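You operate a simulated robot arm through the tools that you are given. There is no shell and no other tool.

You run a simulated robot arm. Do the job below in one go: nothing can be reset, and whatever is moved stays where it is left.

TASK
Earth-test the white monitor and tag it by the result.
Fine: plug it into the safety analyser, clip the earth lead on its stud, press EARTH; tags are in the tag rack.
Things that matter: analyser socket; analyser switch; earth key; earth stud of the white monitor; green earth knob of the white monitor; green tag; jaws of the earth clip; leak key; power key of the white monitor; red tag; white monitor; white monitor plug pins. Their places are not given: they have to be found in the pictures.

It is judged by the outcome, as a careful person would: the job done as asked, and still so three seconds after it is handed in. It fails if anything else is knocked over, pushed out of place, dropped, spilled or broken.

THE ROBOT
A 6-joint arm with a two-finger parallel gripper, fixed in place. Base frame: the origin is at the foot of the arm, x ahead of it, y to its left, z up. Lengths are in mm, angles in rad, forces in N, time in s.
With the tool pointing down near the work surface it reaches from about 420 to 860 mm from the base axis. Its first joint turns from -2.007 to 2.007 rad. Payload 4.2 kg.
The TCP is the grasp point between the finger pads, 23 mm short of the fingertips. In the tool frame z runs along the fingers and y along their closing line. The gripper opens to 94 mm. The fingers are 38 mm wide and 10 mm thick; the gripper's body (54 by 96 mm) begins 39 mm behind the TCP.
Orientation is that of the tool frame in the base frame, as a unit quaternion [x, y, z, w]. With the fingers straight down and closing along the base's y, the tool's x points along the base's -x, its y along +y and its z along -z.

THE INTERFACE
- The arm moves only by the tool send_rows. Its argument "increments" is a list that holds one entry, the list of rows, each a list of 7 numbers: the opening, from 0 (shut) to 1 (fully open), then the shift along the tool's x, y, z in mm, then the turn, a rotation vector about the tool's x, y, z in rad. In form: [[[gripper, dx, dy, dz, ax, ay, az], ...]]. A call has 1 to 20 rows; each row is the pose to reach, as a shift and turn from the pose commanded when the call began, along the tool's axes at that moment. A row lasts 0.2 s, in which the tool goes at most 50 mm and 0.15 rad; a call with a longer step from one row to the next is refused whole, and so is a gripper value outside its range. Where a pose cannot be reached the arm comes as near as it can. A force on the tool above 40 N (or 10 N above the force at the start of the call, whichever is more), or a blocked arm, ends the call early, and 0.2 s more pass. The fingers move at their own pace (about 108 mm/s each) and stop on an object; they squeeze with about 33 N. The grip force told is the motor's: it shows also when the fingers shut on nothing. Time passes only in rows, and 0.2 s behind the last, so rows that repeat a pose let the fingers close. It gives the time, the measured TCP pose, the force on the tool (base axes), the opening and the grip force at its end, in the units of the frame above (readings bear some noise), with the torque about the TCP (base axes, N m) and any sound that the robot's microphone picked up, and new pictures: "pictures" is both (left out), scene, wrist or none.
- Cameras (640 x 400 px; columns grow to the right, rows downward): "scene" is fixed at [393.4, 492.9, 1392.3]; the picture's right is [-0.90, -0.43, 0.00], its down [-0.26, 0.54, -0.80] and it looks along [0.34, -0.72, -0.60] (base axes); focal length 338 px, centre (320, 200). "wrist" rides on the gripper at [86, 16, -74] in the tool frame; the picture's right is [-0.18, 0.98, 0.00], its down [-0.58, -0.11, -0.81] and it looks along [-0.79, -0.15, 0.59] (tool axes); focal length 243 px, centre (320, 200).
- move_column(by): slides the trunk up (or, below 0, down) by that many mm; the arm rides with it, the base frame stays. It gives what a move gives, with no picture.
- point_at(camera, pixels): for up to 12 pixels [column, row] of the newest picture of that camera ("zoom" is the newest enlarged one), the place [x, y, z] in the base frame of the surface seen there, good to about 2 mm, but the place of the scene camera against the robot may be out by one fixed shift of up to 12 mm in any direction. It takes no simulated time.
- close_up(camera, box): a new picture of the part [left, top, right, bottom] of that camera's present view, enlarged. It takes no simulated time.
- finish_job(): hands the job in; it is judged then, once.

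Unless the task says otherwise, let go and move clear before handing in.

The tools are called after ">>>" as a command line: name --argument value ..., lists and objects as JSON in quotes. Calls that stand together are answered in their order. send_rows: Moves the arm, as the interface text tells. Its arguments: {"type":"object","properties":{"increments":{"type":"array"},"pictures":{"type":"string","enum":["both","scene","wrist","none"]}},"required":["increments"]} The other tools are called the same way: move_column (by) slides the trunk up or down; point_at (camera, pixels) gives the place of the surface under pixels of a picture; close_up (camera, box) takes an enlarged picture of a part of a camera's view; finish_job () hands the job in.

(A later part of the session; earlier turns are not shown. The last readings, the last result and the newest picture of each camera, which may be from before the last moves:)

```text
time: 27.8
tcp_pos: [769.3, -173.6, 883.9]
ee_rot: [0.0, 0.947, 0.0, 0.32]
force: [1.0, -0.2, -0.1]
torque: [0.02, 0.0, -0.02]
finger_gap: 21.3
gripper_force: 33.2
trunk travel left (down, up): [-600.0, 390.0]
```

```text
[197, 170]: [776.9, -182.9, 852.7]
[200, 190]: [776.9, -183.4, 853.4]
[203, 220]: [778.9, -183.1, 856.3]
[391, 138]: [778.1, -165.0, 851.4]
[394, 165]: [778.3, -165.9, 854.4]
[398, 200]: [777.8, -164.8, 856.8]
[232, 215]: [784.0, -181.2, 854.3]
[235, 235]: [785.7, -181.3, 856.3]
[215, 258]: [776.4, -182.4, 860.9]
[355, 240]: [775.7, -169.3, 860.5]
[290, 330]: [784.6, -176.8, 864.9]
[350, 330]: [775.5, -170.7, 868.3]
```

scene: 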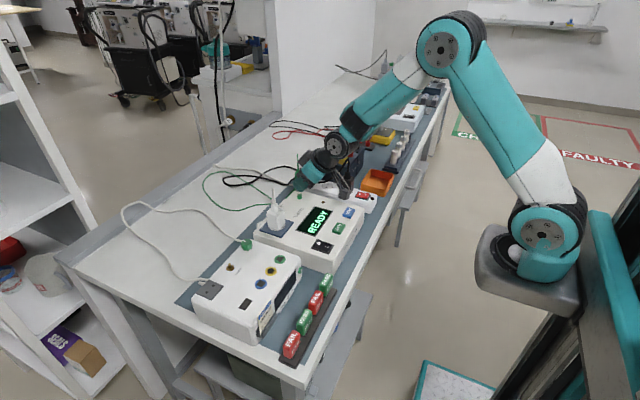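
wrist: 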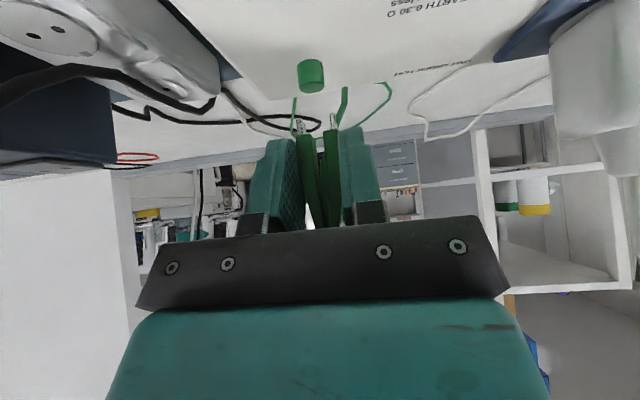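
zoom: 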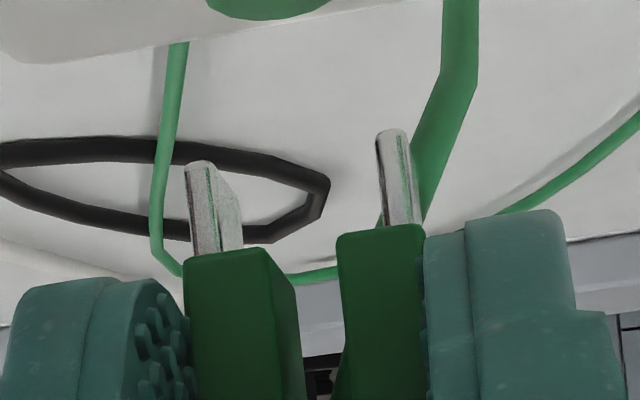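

Jaws: plates at y≈−183.3 and −165.0, x 778–787, tips z≈850.5, so jaw centre ≈ (782.5,−174.1). I'll back off along the tool axis to pass in front of the plug, carry over to the monitor, and stop short of the stud.

>>> send_rows --increments '[[[0, 0, 0, -40, 0, 0, 0], [0, 0, 0, -80, 0, 0, 0], [0, 0, 0, -115, 0, 0, 0], [0, -1, 44, -115, 0, 0, 0], [0, -2, 88, -115, 0, 0, 0], [0, -3, 132, -115, 0, 0, 0], [0, -4, 176, -115, 0, 0, 0], [0, -6, 220, -115, 0, 0, 0], [0, -8, 264, -115, 0, 0, 0], [0, -9.8, 308, -115, 0, 0, 0], [0, -9.8, 310.6, -80, 0, 0, 0], [0, -9.8, 310.6, -50, 0, 0, 0]]]' --pictures "both"

>>> close_up --camera "wrist" --box '[240, 20, 400, 180]'

>>> close_up --camera "scene" --box '[190, 170, 350, 290]'

```text
time: 30.4
tcp_pos: [746.0, 137.1, 931.6]
ee_rot: [0.0, 0.948, 0.0, 0.319]
force: [-0.1, -1.1, 0.4]
torque: [-0.01, 0.01, -0.01]
finger_gap: 21.2
gripper_force: 33.1
trunk travel left (down, up): [-600.0, 390.0]
```

scene: 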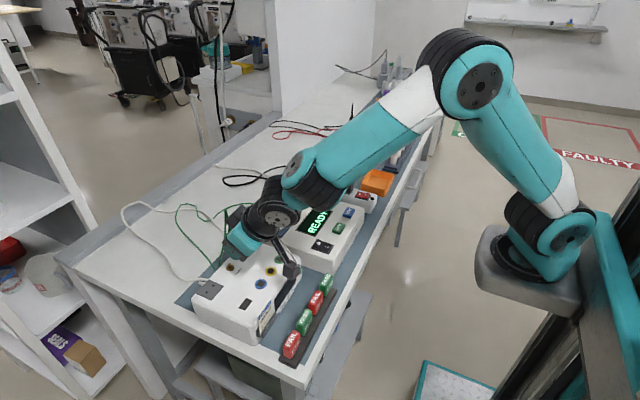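
wrist: 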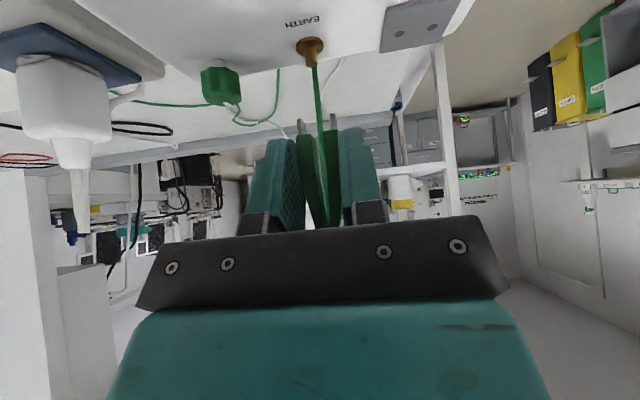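

```text
2.50 times, centred on (320, 100) of wrist
```

zoom: 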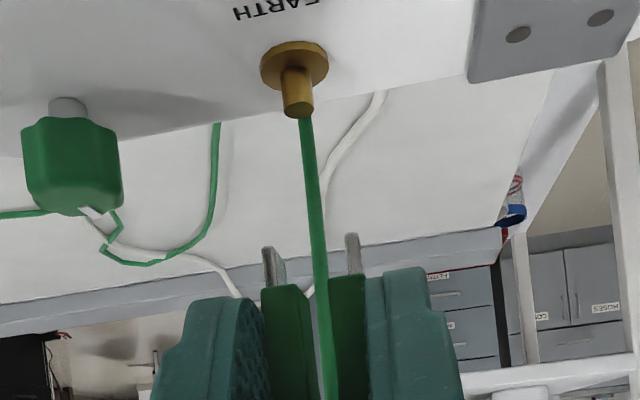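

```text
3.33 times, centred on (270, 230) of scene
```

zoom: 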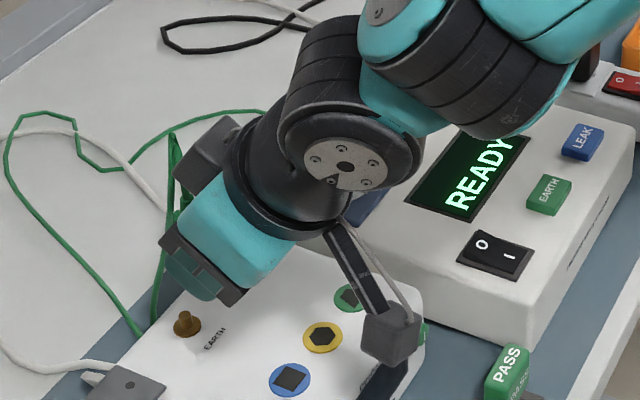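

The stud shows at wrist px (310,50) directly ahead of the jaws. I'll measure the stud and the jaws in this one view.

>>> close_up --camera "wrist" --box '[270, 20, 370, 150]'

```text
3.08 times, centred on (320, 85) of wrist
```

zoom: 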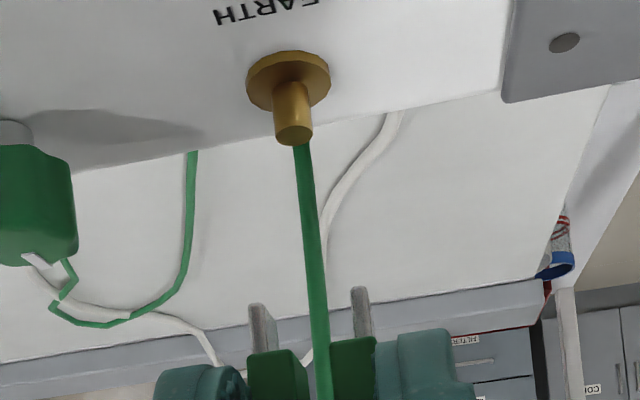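

>>> point_at --camera "zoom" --pixels '[[293, 137], [293, 132], [290, 95], [291, 110], [287, 62], [248, 78], [329, 75], [276, 105], [309, 105], [258, 325], [361, 305], [310, 200]]'

>>> point_at --camera "zoom" --pixels '[[294, 139], [292, 128], [290, 100], [291, 120], [287, 55], [265, 60], [315, 62], [259, 335], [362, 318], [257, 315], [359, 295], [275, 340]]'

```text
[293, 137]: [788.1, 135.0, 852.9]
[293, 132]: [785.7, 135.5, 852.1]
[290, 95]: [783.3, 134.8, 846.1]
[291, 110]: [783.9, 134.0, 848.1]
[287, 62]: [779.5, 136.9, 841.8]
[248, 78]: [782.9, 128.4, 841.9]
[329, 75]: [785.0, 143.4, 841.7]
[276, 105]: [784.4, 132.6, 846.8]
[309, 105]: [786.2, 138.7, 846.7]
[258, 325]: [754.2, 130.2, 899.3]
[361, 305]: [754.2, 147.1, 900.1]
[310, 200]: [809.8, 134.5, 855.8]
```

```text
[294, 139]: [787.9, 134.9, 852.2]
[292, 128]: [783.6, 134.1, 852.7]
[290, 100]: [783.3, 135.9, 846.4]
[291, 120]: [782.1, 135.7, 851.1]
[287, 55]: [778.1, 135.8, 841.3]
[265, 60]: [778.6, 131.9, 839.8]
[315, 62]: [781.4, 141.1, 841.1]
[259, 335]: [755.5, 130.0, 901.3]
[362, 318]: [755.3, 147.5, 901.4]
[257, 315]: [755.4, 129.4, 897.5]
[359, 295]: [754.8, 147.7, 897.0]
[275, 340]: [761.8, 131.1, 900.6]
```

Stud axis ≈ (786.3,135.6), top z 852.5; jaw mid ≈ (759.4,138.4), tips z≈897. I'll advance to hold the jaws ~6 mm above the stud, correcting y by −2, then re-measure.

>>> send_rows --increments '[[[0, 0.8, -2, 15, 0, 0, 0], [0, 1.6, -2, 30, 0, 0, 0], [0, 2.2, -2, 40, 0, 0, 0], [0, 2.5, -2, 46.5, 0, 0, 0], [0, 2.5, -2, 46.5, 0, 0, 0]]]' --pictures "both"

>>> close_up --camera "wrist" --box '[270, 70, 370, 140]'

```text
time: 31.6
tcp_pos: [772.4, 135.4, 893.2]
ee_rot: [0.0, 0.948, 0.0, 0.318]
force: [0.6, -0.7, 0.3]
torque: [0.02, 0.0, 0.01]
finger_gap: 20.8
gripper_force: 32.7
trunk travel left (down, up): [-600.0, 390.0]
```

scene: 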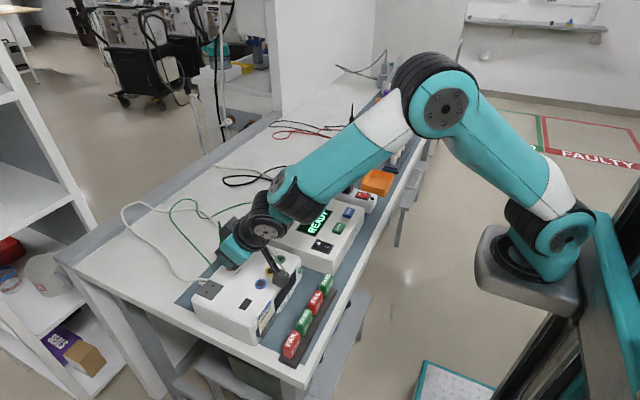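
wrist: 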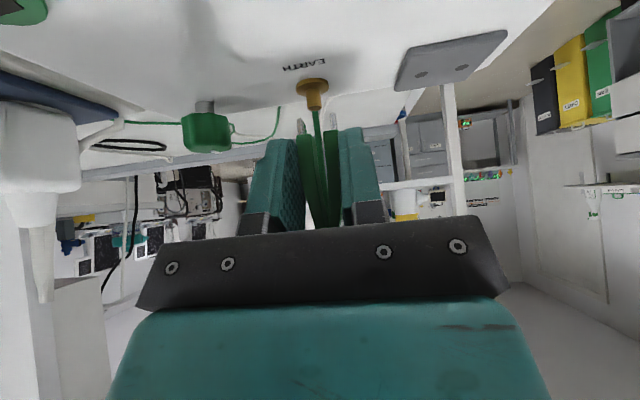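

```text
5.71 times, centred on (320, 105) of wrist
```

zoom: 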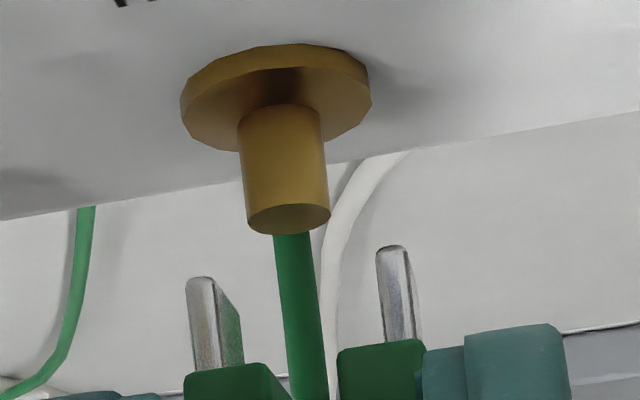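

The jaws sit just above the stud; in the zoom the stud axis (col 288) is slightly left of the jaws' mid (col ~303). I'll measure both.

>>> point_at --camera "zoom" --pixels '[[202, 295], [204, 320], [208, 345], [394, 265], [398, 290], [402, 315], [285, 150], [287, 175], [288, 190], [288, 220], [230, 320], [415, 300]]'

>>> point_at --camera "zoom" --pixels '[[201, 285], [203, 308], [206, 335], [392, 252], [396, 278], [400, 305], [283, 130], [286, 165], [288, 200], [288, 215], [183, 105], [368, 95]]'

```text
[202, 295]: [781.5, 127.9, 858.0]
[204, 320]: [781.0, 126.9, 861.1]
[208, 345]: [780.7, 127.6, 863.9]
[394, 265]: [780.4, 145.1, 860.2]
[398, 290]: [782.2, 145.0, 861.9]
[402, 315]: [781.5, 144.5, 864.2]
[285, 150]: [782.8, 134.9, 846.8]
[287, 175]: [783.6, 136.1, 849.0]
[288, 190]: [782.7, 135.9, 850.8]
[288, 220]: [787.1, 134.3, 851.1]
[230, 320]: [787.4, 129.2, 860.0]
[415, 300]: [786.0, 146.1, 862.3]
```

```text
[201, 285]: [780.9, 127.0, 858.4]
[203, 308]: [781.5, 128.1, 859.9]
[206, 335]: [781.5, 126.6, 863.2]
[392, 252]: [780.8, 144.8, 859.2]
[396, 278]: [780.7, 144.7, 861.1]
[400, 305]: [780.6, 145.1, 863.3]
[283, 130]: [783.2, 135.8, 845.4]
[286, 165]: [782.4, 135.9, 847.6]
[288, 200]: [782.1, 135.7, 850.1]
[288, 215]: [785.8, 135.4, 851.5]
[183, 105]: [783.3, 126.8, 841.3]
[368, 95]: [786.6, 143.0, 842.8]
```

Jaw mid is (786.0,136.1), stud axis (786.2,135.2): I'll shift −0.9 mm in y and lower 11 mm so that the jaws straddle the stud.

>>> send_rows --increments '[[[0, 0, -0.9, 0, 0, 0, 0], [0, 1.8, -0.9, 2.4, 0, 0, 0], [0, 3.6, -0.9, 4.8, 0, 0, 0], [0, 5.4, -0.9, 7.2, 0, 0, 0], [0, 6.65, -0.9, 8.77, 0, 0, 0]]]' --pictures "wrist"

>>> close_up --camera "wrist" --box '[270, 80, 370, 150]'

```text
time: 32.8
tcp_pos: [772.0, 134.2, 881.8]
ee_rot: [-0.001, 0.948, 0.0, 0.319]
force: [0.1, 0.3, 0.9]
torque: [0.0, 0.04, 0.01]
finger_gap: 21.4
gripper_force: 33.0
trunk travel left (down, up): [-600.0, 390.0]
```

wrist: 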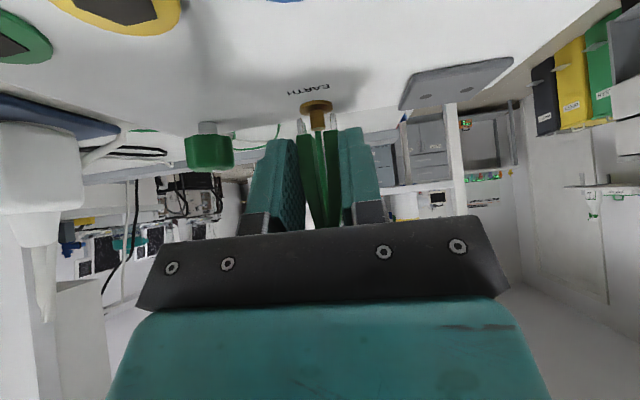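

```text
5.71 times, centred on (320, 115) of wrist
```

zoom: 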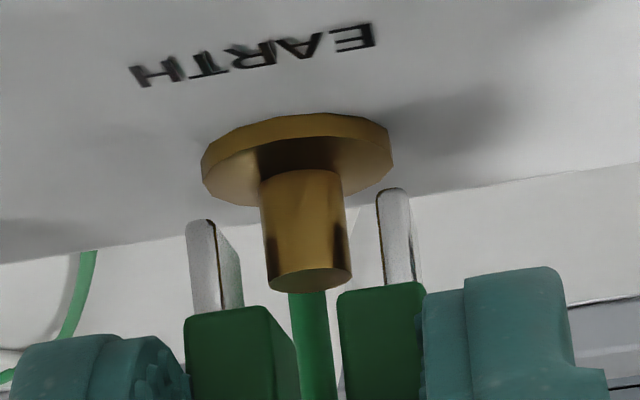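

The stud pin is now between the two jaws, centred, with no contact force. I'll lower in 1 mm steps until the jaws reach the disc.

>>> send_rows --increments '[[[0, 0.6, 0, 0.8, 0, 0, 0], [0, 1.2, 0, 1.6, 0, 0, 0], [0, 1.8, 0, 2.4, 0, 0, 0]]]' --pictures "wrist"

>>> close_up --camera "wrist" --box '[270, 80, 370, 150]'

```text
time: 33.5
tcp_pos: [772.4, 134.9, 878.6]
ee_rot: [0.0, 0.948, 0.001, 0.32]
force: [-3.1, 2.5, 2.7]
torque: [0.07, 0.05, 0.04]
finger_gap: 21.0
gripper_force: 33.1
trunk travel left (down, up): [-600.0, 390.0]
```

wrist: 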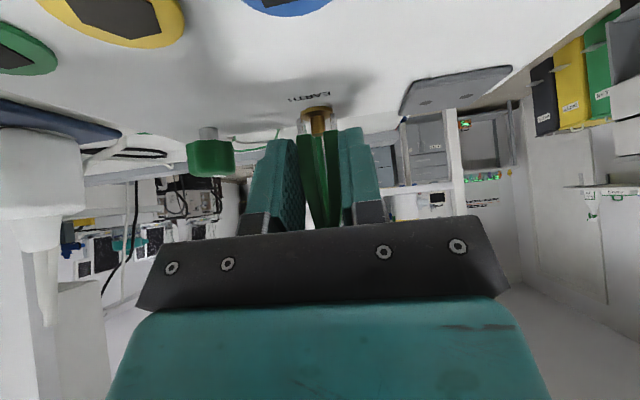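

```text
5.71 times, centred on (320, 115) of wrist
```

zoom: 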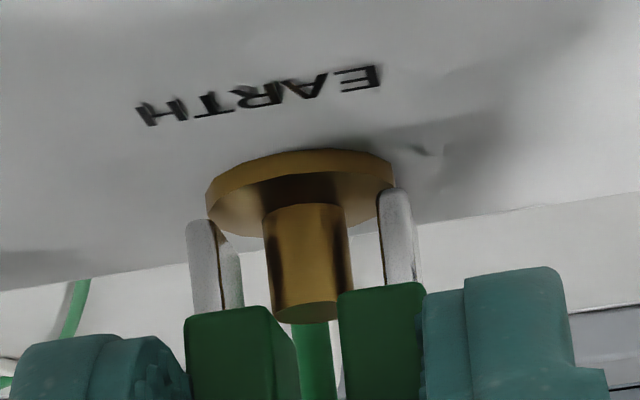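

Light contact begins (about 4–5 N). One more millimetre down to seat the jaws on the disc.

>>> send_rows --increments '[[[0, 0.3, 0, 0.4, 0, 0, 0], [0, 0.6, 0, 0.8, 0, 0, 0], [0, 0.6, 0, 0.8, 0, 0, 0]]]' --pictures "both"

>>> close_up --camera "wrist" --box '[270, 80, 370, 150]'

>>> close_up --camera "scene" --box '[190, 190, 350, 310]'

```text
time: 34.4
tcp_pos: [773.1, 134.2, 879.3]
ee_rot: [-0.002, 0.947, 0.002, 0.32]
force: [-13.0, 7.5, 15.3]
torque: [0.11, 0.08, 0.08]
finger_gap: 21.0
gripper_force: 33.7
trunk travel left (down, up): [-600.0, 390.0]
```

scene: 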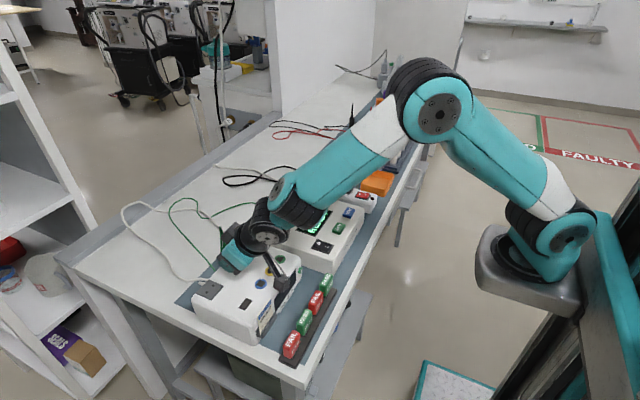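
wrist: 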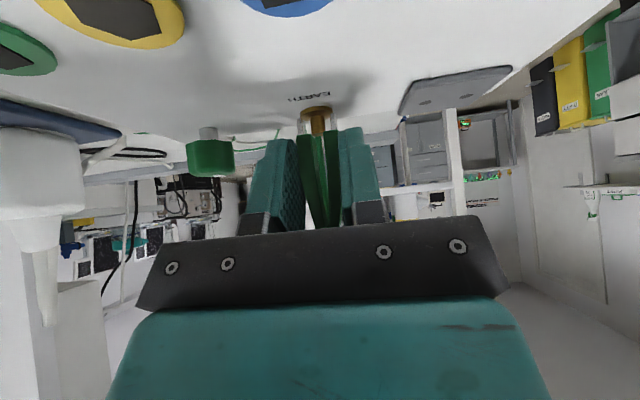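

```text
5.71 times, centred on (320, 115) of wrist
```

zoom: 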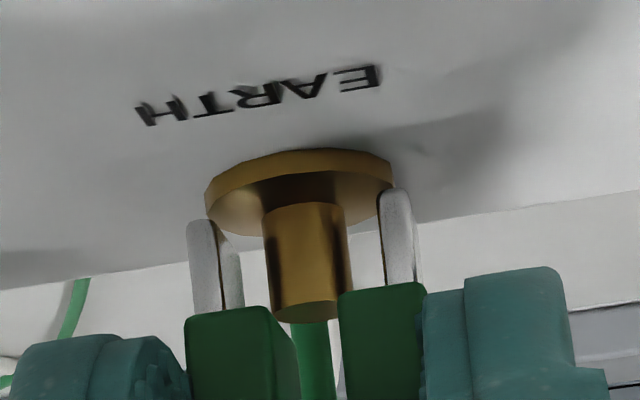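

```text
3.33 times, centred on (270, 250) of scene
```

zoom: 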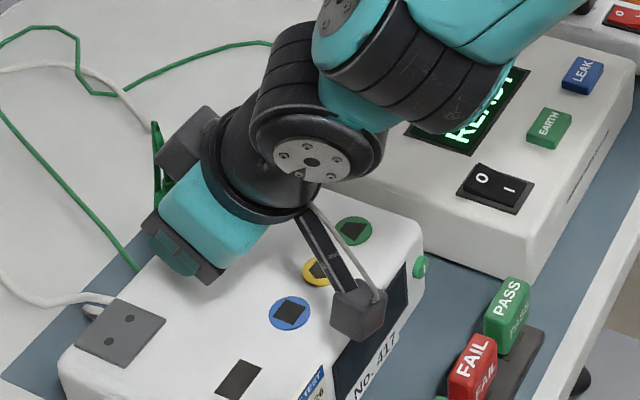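

The clip is bearing on the stud (≈15 N up) and no longer moves down. I'll relieve the push by ~1 mm, then open the fingers slightly and look.

>>> send_rows --increments '[[[0, -0.6, 0, -0.8, 0, 0, 0], [0, -0.6, 0, -0.8, 0, 0, 0]]]' --pictures "none"

```text
time: 35.0
tcp_pos: [772.5, 134.1, 878.9]
ee_rot: [-0.001, 0.948, 0.001, 0.319]
force: [-9.4, 12.2, 9.7]
torque: [0.23, -0.05, 0.15]
finger_gap: 21.2
gripper_force: 33.3
trunk travel left (down, up): [-600.0, 390.0]
```

The residual forces suggest the clip is now held by the stud. I'll open the fingers just a little and check that the clip stays.

>>> send_rows --increments '[[[0.26, 0, 0, 0, 0, 0, 0], [0.3, 0, 0, 0, 0, 0, 0], [0.34, 0, 0, 0, 0, 0, 0], [0.34, 0, 0, 0, 0, 0, 0]]]' --pictures "both"

>>> close_up --camera "wrist" --box '[250, 80, 390, 240]'

>>> close_up --camera "scene" --box '[190, 190, 350, 310]'

```text
time: 36.0
tcp_pos: [773.1, 133.3, 879.3]
ee_rot: [0.0, 0.948, 0.001, 0.319]
force: [-0.6, 0.7, -0.4]
torque: [0.02, 0.0, 0.01]
finger_gap: 31.8
gripper_force: 0.0
trunk travel left (down, up): [-600.0, 390.0]
```

scene: 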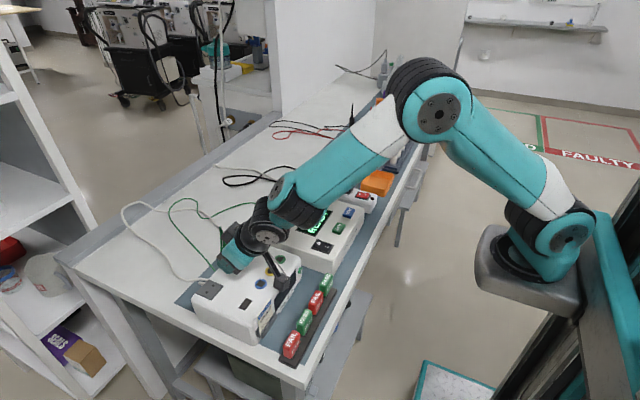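
wrist: 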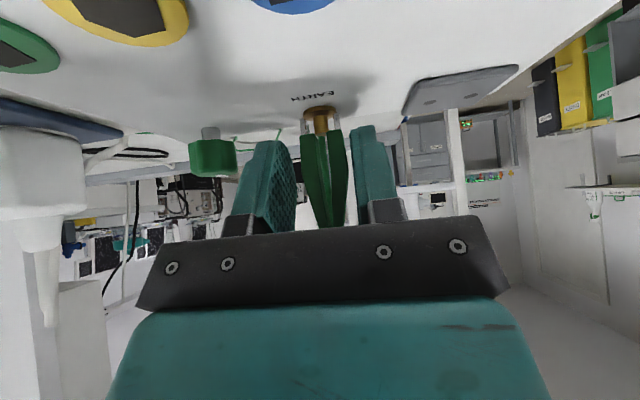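

```text
2.50 times, centred on (320, 160) of wrist
```

zoom: 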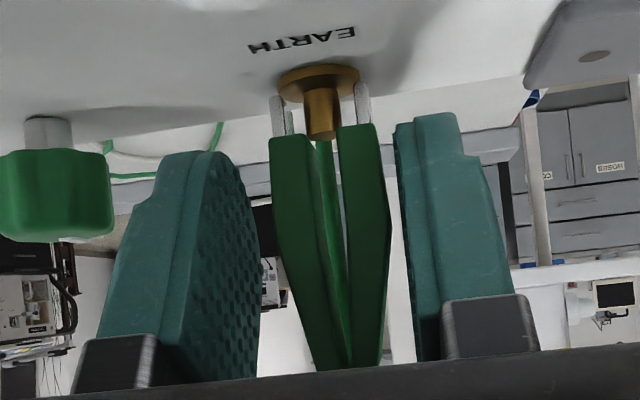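

```text
3.33 times, centred on (270, 250) of scene
```

zoom: 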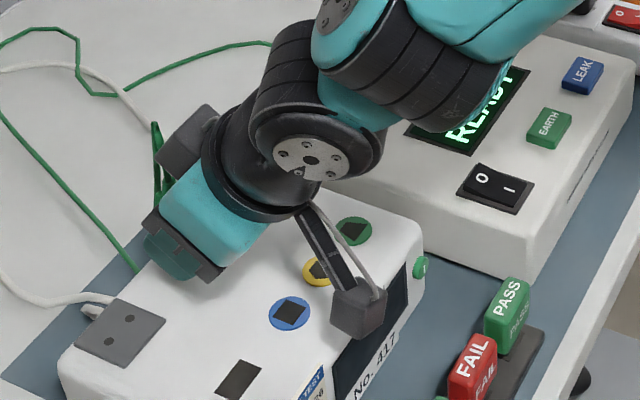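

The clip stands on the stud with the jaws around it. I'll open a little more and back straight off along the tool axis.

>>> send_rows --increments '[[[0.45, 0, 0, 0, 0, 0, 0], [0.45, 0, 0, 0, 0, 0, 0], [0.45, 0, 0, -15, 0, 0, 0], [0.45, 0, 0, -45, 0, 0, 0], [0.45, 0, 0, -85, 0, 0, 0], [0.45, 0, 0, -120, 0, 0, 0]]]' --pictures "both"

>>> close_up --camera "wrist" --box '[250, 0, 390, 160]'

>>> close_up --camera "scene" --box '[190, 190, 350, 310]'

```text
time: 37.4
tcp_pos: [697.4, 133.0, 972.5]
ee_rot: [0.0, 0.948, 0.0, 0.319]
force: [0.4, 0.4, 0.4]
torque: [0.0, 0.01, 0.01]
finger_gap: 42.4
gripper_force: 0.0
trunk travel left (down, up): [-600.0, 390.0]
```

scene: 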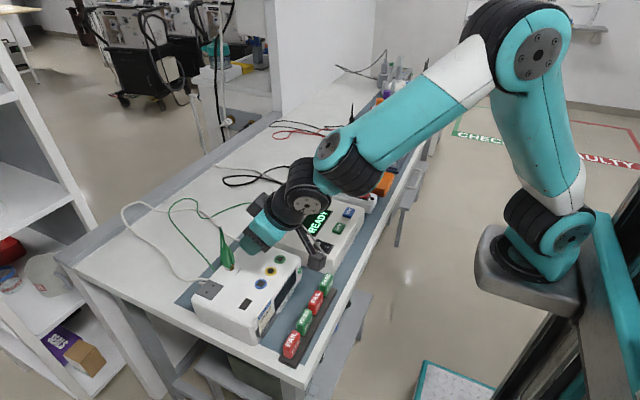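
wrist: 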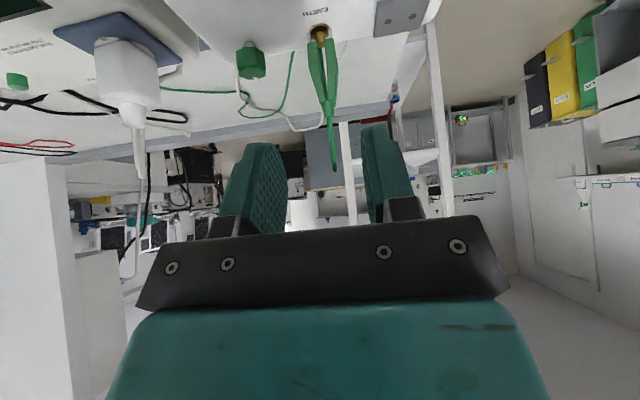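

```text
2.50 times, centred on (320, 80) of wrist
```

zoom: 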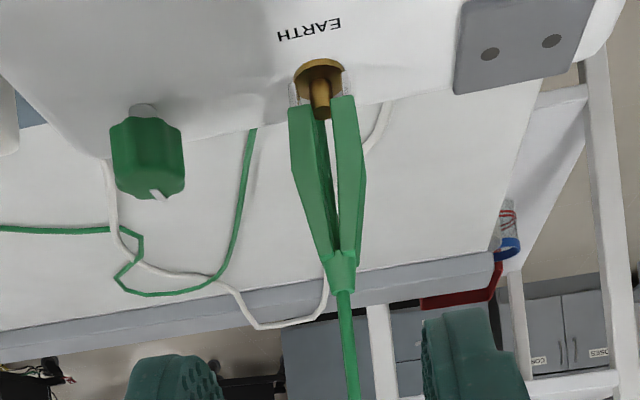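

```text
3.33 times, centred on (270, 250) of scene
```

zoom: 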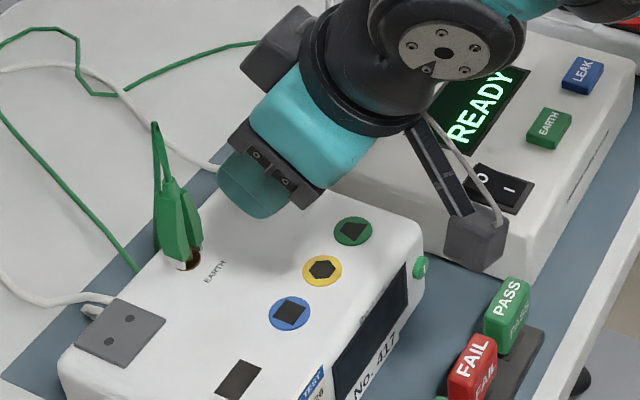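

The clip is holding on the stud and the display still says READY. Now I'll go above the EARTH key (≈ 626,−97) with the tool turned back to vertical and fingers shut.

>>> send_rows --increments '[[[0.2, 13, -35, -2, 0, 0.1, 0], [0, 27, -75, -4, 0, 0.21, 0], [0, 40, -115, -6, 0, 0.32, 0], [0, 54, -155, -8, 0, 0.43, 0], [0, 67, -195, -10, 0, 0.54, 0], [0, 80.8, -230, -11, 0, 0.65, 0]]]' --pictures "both"

>>> close_up --camera "wrist" --box '[220, 60, 420, 220]'

>>> close_up --camera "scene" --box '[270, 170, 400, 270]'

```text
time: 38.8
tcp_pos: [631.0, -98.6, 932.4]
ee_rot: [0.0, 1.0, 0.0, -0.001]
force: [0.2, -1.3, 0.2]
torque: [-0.02, 0.0, -0.01]
finger_gap: 0.0
gripper_force: 33.0
trunk travel left (down, up): [-600.0, 390.0]
```

scene: 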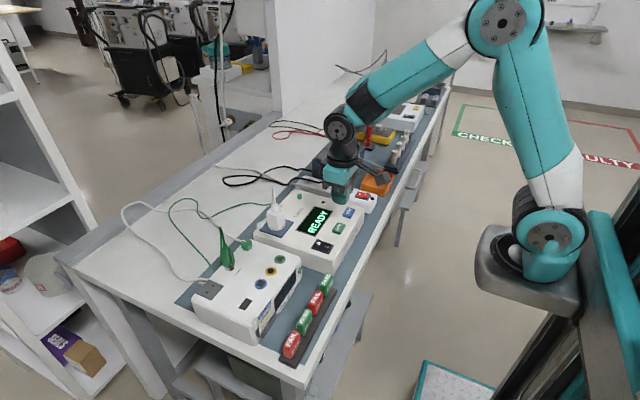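
wrist: 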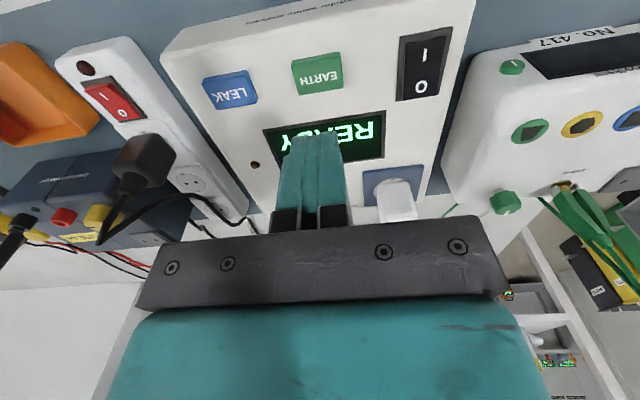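

```text
2.50 times, centred on (320, 140) of wrist
```

zoom: 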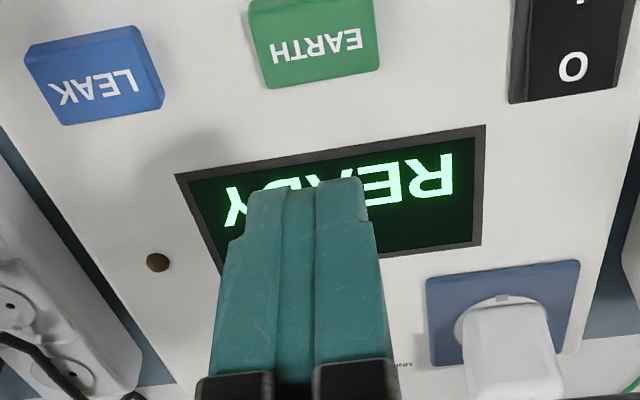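

```text
4.00 times, centred on (335, 220) of scene
```

zoom: 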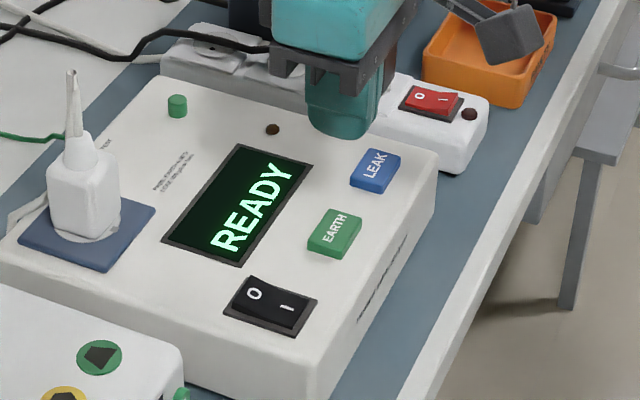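

The EARTH key is at wrist px (318,73). I'll measure its corners and height for a vertical press.

>>> point_at --camera "wrist" --pixels '[[318, 73], [318, 65], [295, 64], [338, 57], [299, 88], [341, 82], [318, 80], [355, 70], [280, 80], [310, 100], [230, 90], [420, 65]]'

```text
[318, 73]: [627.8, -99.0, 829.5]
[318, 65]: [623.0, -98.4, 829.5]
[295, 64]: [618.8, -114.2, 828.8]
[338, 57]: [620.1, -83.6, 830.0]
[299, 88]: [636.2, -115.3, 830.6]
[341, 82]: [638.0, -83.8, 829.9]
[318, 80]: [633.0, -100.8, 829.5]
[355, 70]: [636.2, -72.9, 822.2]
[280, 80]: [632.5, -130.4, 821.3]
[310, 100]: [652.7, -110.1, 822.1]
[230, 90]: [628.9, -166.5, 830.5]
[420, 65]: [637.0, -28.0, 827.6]
```

Key spans x 617–639, y −116…−82, top z≈830. I'll come down to 5 mm above its centre.

>>> send_rows --increments '[[[0, 2.5, -0.8, 30, 0, 0, 0], [0, 2.5, -0.8, 58, 0, 0, 0], [0, 2.5, -0.8, 72, 0, 0, 0], [0, 2.5, -0.8, 72, 0, 0, 0]]]' --pictures "both"

>>> close_up --camera "scene" --box '[270, 170, 400, 270]'

>>> close_up --camera "wrist" --box '[220, 60, 420, 220]'

```text
time: 39.8
tcp_pos: [626.2, -97.8, 860.1]
ee_rot: [0.0, 1.0, 0.001, 0.0]
force: [1.3, 0.8, 0.8]
torque: [0.01, 0.01, 0.0]
finger_gap: 0.1
gripper_force: 33.4
trunk travel left (down, up): [-600.0, 390.0]
```

scene: 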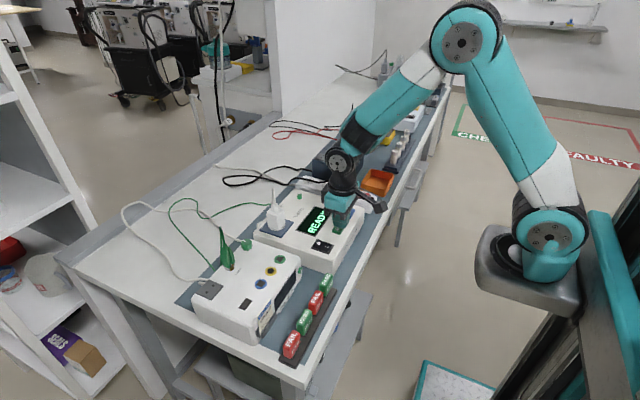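
wrist: 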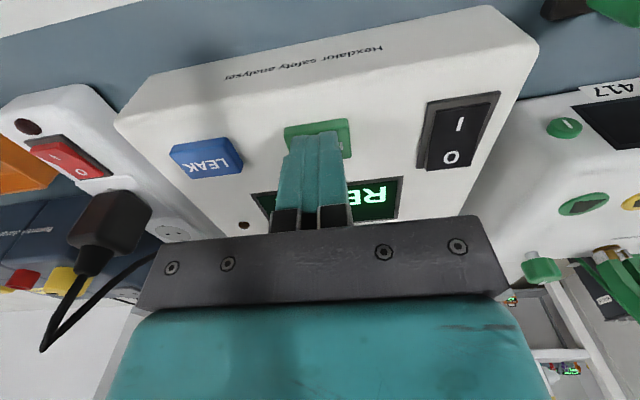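

```text
4.00 times, centred on (335, 220) of scene
```

zoom: 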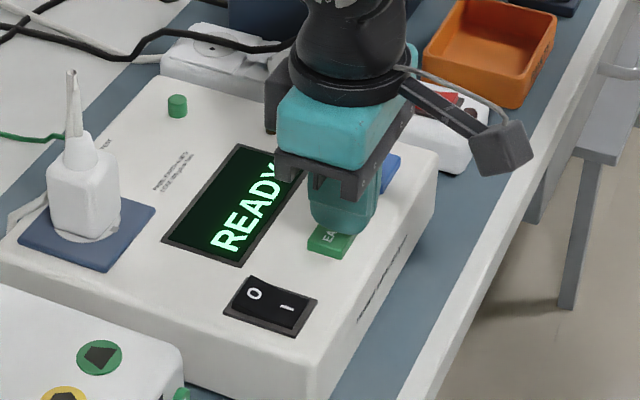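

```text
2.50 times, centred on (320, 140) of wrist
```

zoom: 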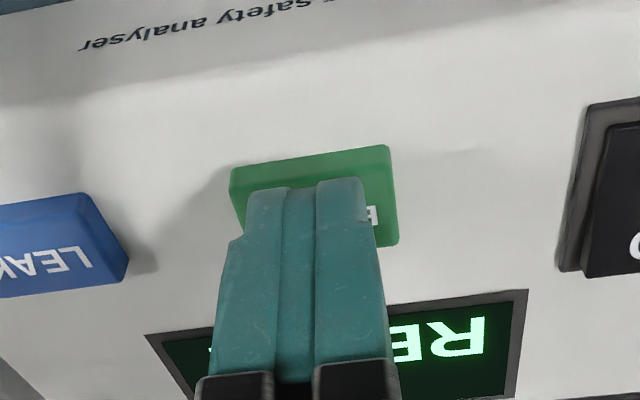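

The fingertips are right above the EARTH key (zoom 310,190). I'll press down in 2 mm steps.

>>> send_rows --increments '[[[0, 0, 0, 3, 0, 0, 0], [0, 0, 0, 5, 0, 0, 0], [0, 0, 0, 7, 0, 0, 0], [0, 0, 0, 8.5, 0, 0, 0], [0, 0, 0, 10, 0, 0, 0]]]' --pictures "scene"

>>> close_up --camera "scene" --box '[270, 170, 400, 270]'

```text
time: 41.0
tcp_pos: [628.0, -97.2, 852.6]
ee_rot: [0.0, 1.0, 0.0, -0.001]
force: [0.8, -1.3, 2.1]
torque: [0.0, -0.07, -0.02]
finger_gap: 0.0
gripper_force: 32.2
trunk travel left (down, up): [-600.0, 390.0]
heard: click
```

scene: 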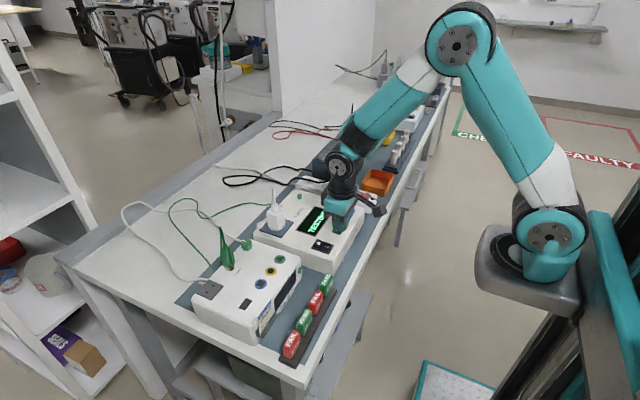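

```text
4.00 times, centred on (335, 220) of scene
```

zoom: 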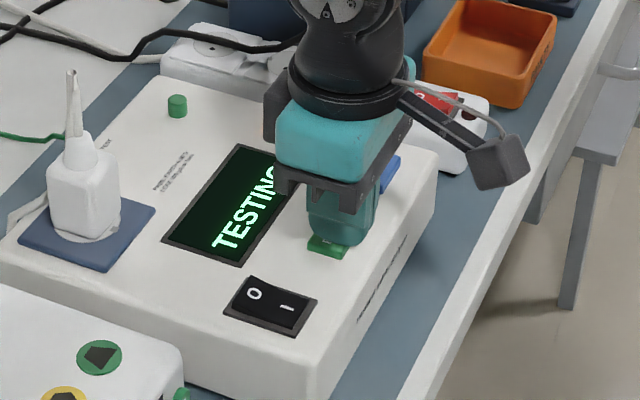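

A click was heard and the display now shows TESTING. I'll lift off the key and wait for the result.

>>> send_rows --increments '[[[0, 0, 0, -10, 0, 0, 0], [0, 0, 0, -30, 0, 0, 0], [0, 10, 0, -60, 0, 0, 0], [0, 30, 0, -80, 0, 0, 0], [0, 50, 0, -90, 0, 0, 0], [0, 50, 0, -90, 0, 0, 0], [0, 50, 0, -90, 0, 0, 0], [0, 50, 0, -90, 0, 0, 0]]]' --pictures "both"

>>> close_up --camera "scene" --box '[270, 170, 400, 270]'

>>> close_up --camera "wrist" --box '[220, 60, 420, 220]'

```text
time: 42.8
tcp_pos: [578.6, -95.5, 939.7]
ee_rot: [0.0, 1.0, -0.001, 0.0]
force: [0.2, 0.0, -0.3]
torque: [-0.01, -0.01, -0.02]
finger_gap: 0.0
gripper_force: 32.9
trunk travel left (down, up): [-600.0, 390.0]
```

scene: 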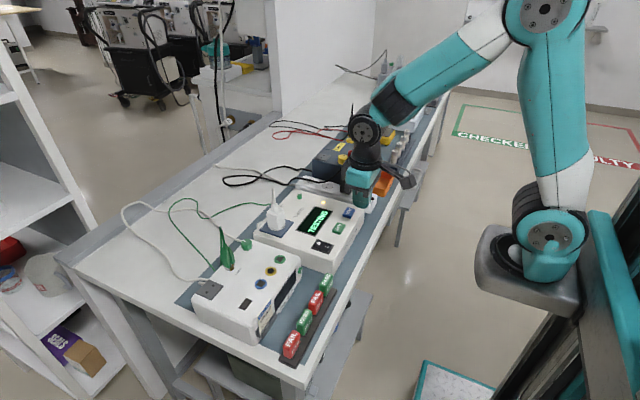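
wrist: 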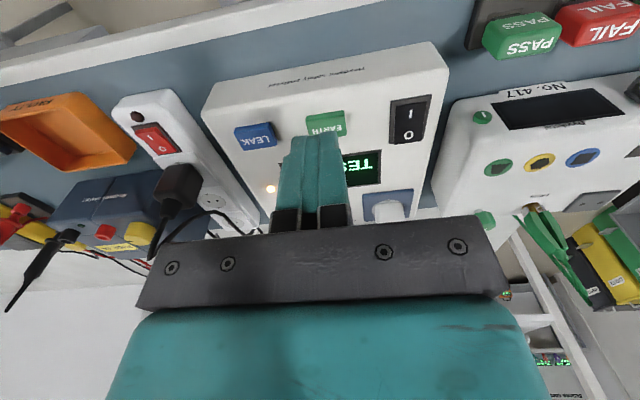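

```text
4.00 times, centred on (335, 220) of scene
```

zoom: 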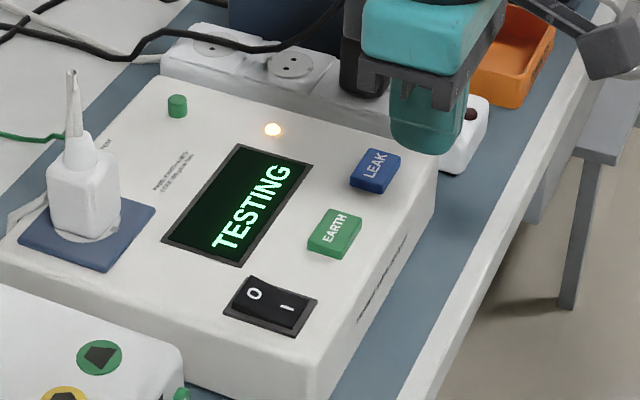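

```text
2.50 times, centred on (320, 140) of wrist
```

zoom: 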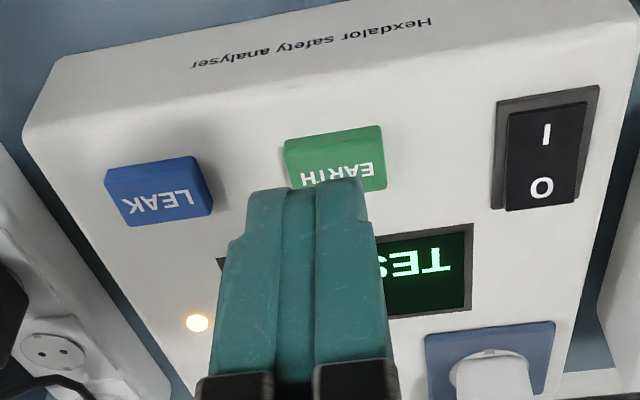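

The display still shows TESTING with its lamp lit. While waiting, I'll move over toward the tag rack to view the tags.

>>> send_rows --increments '[[[0.3, 10, 40, 0, 0, 0, 0], [0.6, 20, 80, 0, 0, 0, 0], [0.6, 30, 120, 0, 0, 0, 0], [0.6, 40, 160, 0, 0, 0, 0], [0.6, 50, 200, 5, 0, 0, 0], [0.6, 60, 225, 15, 0, 0, 0]]]' --pictures "both"

>>> close_up --camera "scene" --box '[270, 170, 400, 270]'

>>> close_up --camera "wrist" --box '[160, 60, 480, 240]'

```text
time: 44.1
tcp_pos: [516.9, 129.7, 925.9]
ee_rot: [0.001, 1.0, 0.001, 0.0]
force: [0.7, -1.0, 0.0]
torque: [-0.01, -0.01, 0.05]
finger_gap: 56.5
gripper_force: 0.0
trunk travel left (down, up): [-600.0, 390.0]
```

scene: 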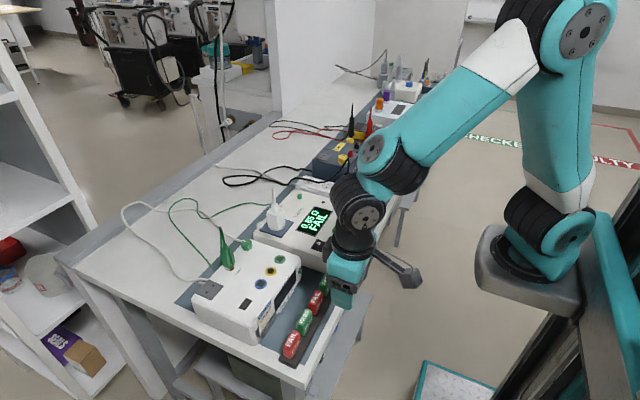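
wrist: 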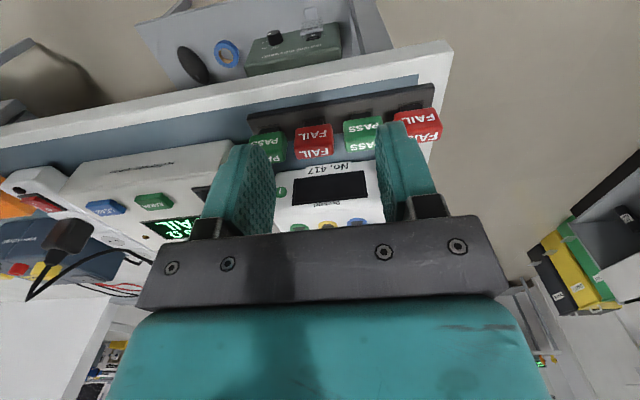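

```text
4.00 times, centred on (335, 220) of scene
```

zoom: 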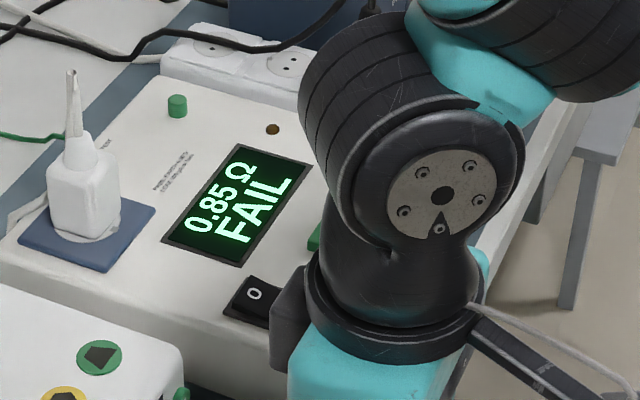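

```text
2.00 times, centred on (320, 150) of wrist
```

zoom: 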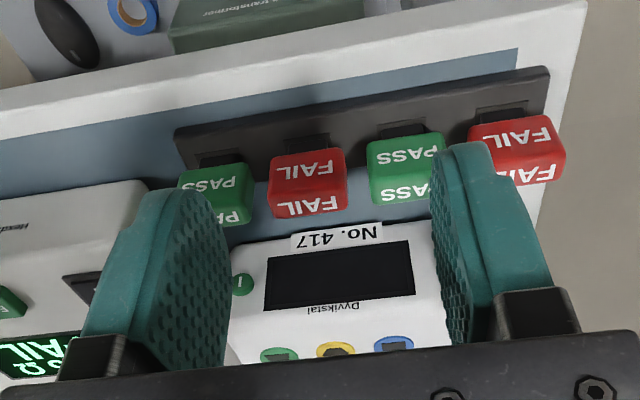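

The analyser reads "0.85 Ω FAIL" (limit 0.30 Ω), so the red FAIL tag is the right one. Now I'll study the tags and the monitor's tag place closely.

>>> close_up --camera "wrist" --box '[280, 80, 380, 180]'

>>> close_up --camera "scene" --box '[225, 270, 335, 370]'

```text
4.00 times, centred on (330, 130) of wrist
```

zoom: 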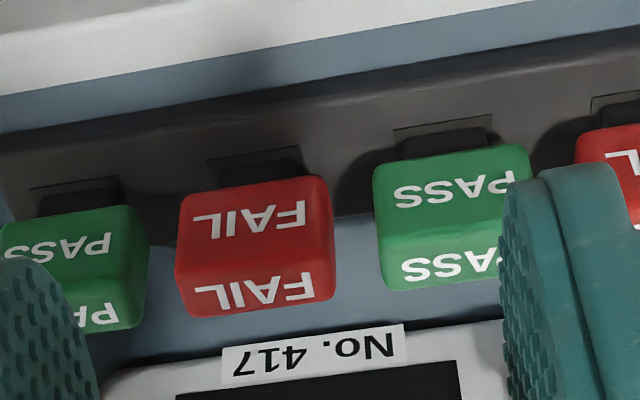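

```text
4.00 times, centred on (280, 320) of scene
```

zoom: 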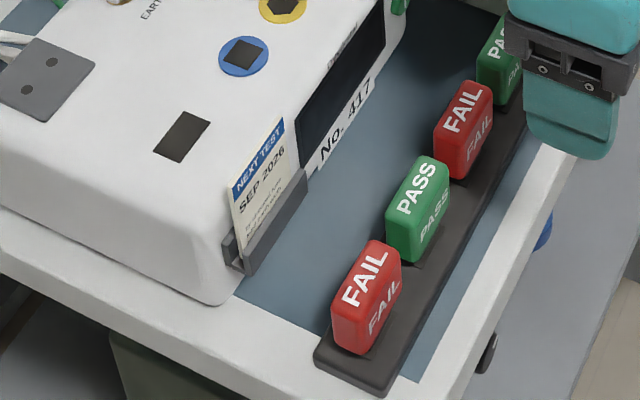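

Each tag is a block on a dark stem set in a rack slot, and the monitor's top has a similar dark rectangle (scene zoom 182,137). I'll measure both.

>>> point_at --camera "zoom" --pixels '[[177, 112], [210, 122], [184, 162], [154, 150], [182, 137], [240, 205], [285, 120], [305, 175], [245, 270], [463, 110], [463, 175], [440, 150]]'

>>> close_up --camera "wrist" --box '[280, 80, 380, 180]'

```text
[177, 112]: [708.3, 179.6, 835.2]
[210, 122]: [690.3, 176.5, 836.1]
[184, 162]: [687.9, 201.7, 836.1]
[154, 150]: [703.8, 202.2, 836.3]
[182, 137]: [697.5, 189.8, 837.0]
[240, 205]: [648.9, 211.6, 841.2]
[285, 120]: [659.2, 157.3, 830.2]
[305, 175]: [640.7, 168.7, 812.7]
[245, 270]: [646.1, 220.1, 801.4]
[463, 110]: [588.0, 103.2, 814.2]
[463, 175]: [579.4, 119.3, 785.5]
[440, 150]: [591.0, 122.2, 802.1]
```

```text
4.00 times, centred on (330, 130) of wrist
```

zoom: 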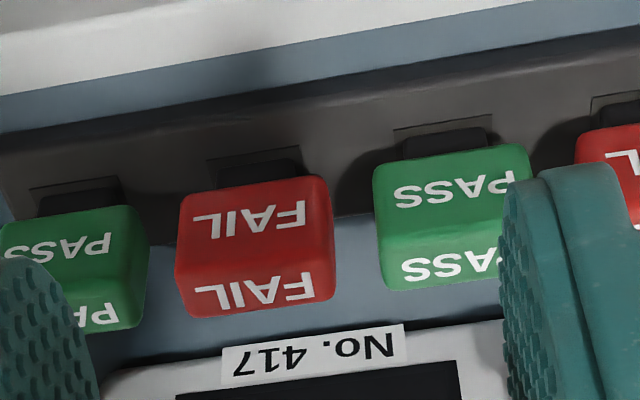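

>>> point_at --camera "zoom" --pixels '[[252, 215], [252, 285], [185, 215], [325, 200], [185, 290], [328, 280], [250, 185], [252, 250], [215, 165], [300, 150], [232, 175], [295, 165]]'

>>> point_at --camera "zoom" --pixels '[[252, 305], [255, 270], [255, 235], [180, 250], [332, 240], [395, 130], [490, 118], [30, 190], [118, 180], [260, 165], [210, 190], [310, 180]]'

```text
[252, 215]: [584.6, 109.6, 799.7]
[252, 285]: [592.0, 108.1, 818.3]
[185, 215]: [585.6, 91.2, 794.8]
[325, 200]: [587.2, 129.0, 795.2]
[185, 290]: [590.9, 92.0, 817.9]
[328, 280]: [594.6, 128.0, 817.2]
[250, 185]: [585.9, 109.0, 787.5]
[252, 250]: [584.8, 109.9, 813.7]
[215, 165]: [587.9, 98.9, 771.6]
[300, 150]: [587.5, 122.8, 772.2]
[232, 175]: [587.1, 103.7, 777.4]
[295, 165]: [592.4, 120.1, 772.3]
```

```text
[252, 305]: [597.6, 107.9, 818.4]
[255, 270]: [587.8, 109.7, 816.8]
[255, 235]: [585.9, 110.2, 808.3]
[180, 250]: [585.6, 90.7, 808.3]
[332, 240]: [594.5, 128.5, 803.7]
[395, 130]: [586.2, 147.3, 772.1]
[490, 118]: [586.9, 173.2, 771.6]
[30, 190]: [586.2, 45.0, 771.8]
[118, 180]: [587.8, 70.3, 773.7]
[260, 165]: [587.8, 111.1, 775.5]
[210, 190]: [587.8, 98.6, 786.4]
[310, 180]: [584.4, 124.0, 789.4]
```

The red FAIL tag in the middle: y 90.5–129, front x≈585, body z 787–818, on a 24 mm wide stem; the monitor's dark recess (≈ x 693–710, y 183–207) has the same 24 mm width, so it's the tag slot. I'll turn the gripper 90° to close along x (between the tags it's too tight in y) and go above the middle red tag.

>>> send_rows --increments '[[[0.5, -7, -2, 0, 0, 0, 0.143], [0.5, -14, -4, 0, 0, 0, 0.286], [0.5, -21, -6, 0, 0, 0, 0.429], [0.5, -28, -8, 0, 0, 0, 0.572], [0.5, -35, -10, 0, 0, 0, 0.715], [0.5, -42, -12, 0, 0, 0, 0.858], [0.5, -49, -14, 0, 0, 0, 1.0], [0.5, -56, -16, 0, 0, 0, 1.143], [0.5, -63, -18, 0, 0, 0, 1.286], [0.5, -70, -20, 0, 0, 0, 1.429], [0.5, -77, -20, 0, 0, 0, 1.571]]]' --pictures "both"

>>> close_up --camera "wrist" --box '[200, 40, 440, 230]'

```text
time: 46.5
tcp_pos: [594.1, 108.1, 926.4]
ee_rot: [0.708, 0.706, 0.001, 0.0]
force: [-0.9, 0.5, 0.1]
torque: [0.03, 0.03, 0.0]
finger_gap: 46.9
gripper_force: 0.1
trunk travel left (down, up): [-600.0, 390.0]
```

scene: 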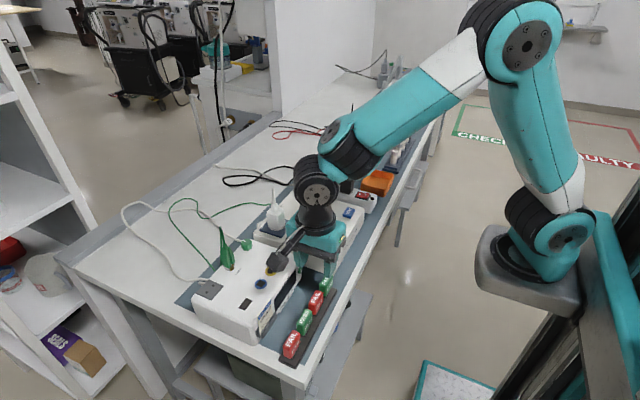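
wrist: 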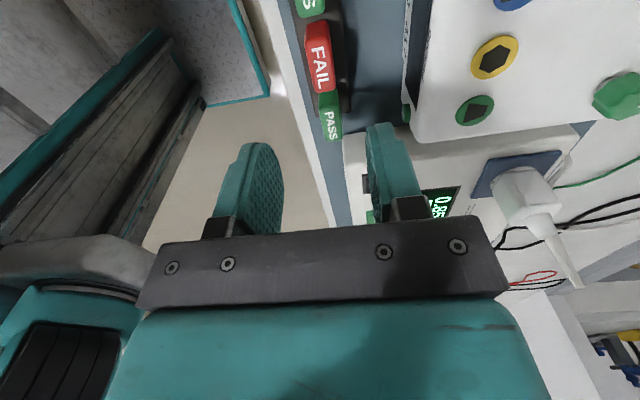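

```text
2.11 times, centred on (320, 135) of wrist
```

zoom: 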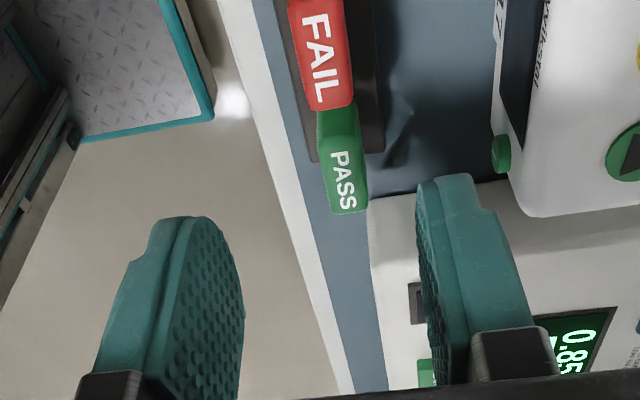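

The fingers now close along x and the red FAIL tag is at wrist px (318,55), in line with the TCP column. I'll measure its edges from here.

>>> close_up --camera "wrist" --box '[270, 0, 380, 150]'

```text
2.67 times, centred on (325, 75) of wrist
```

zoom: 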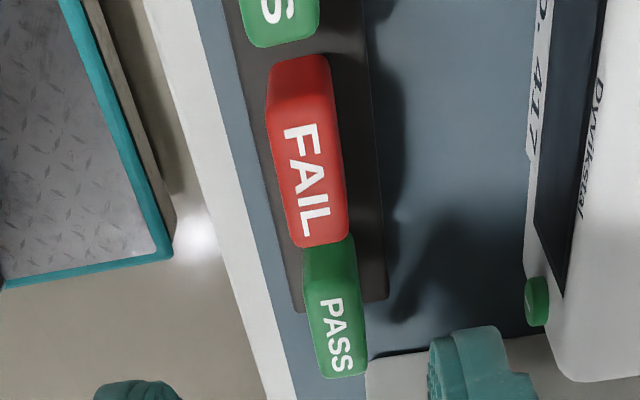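

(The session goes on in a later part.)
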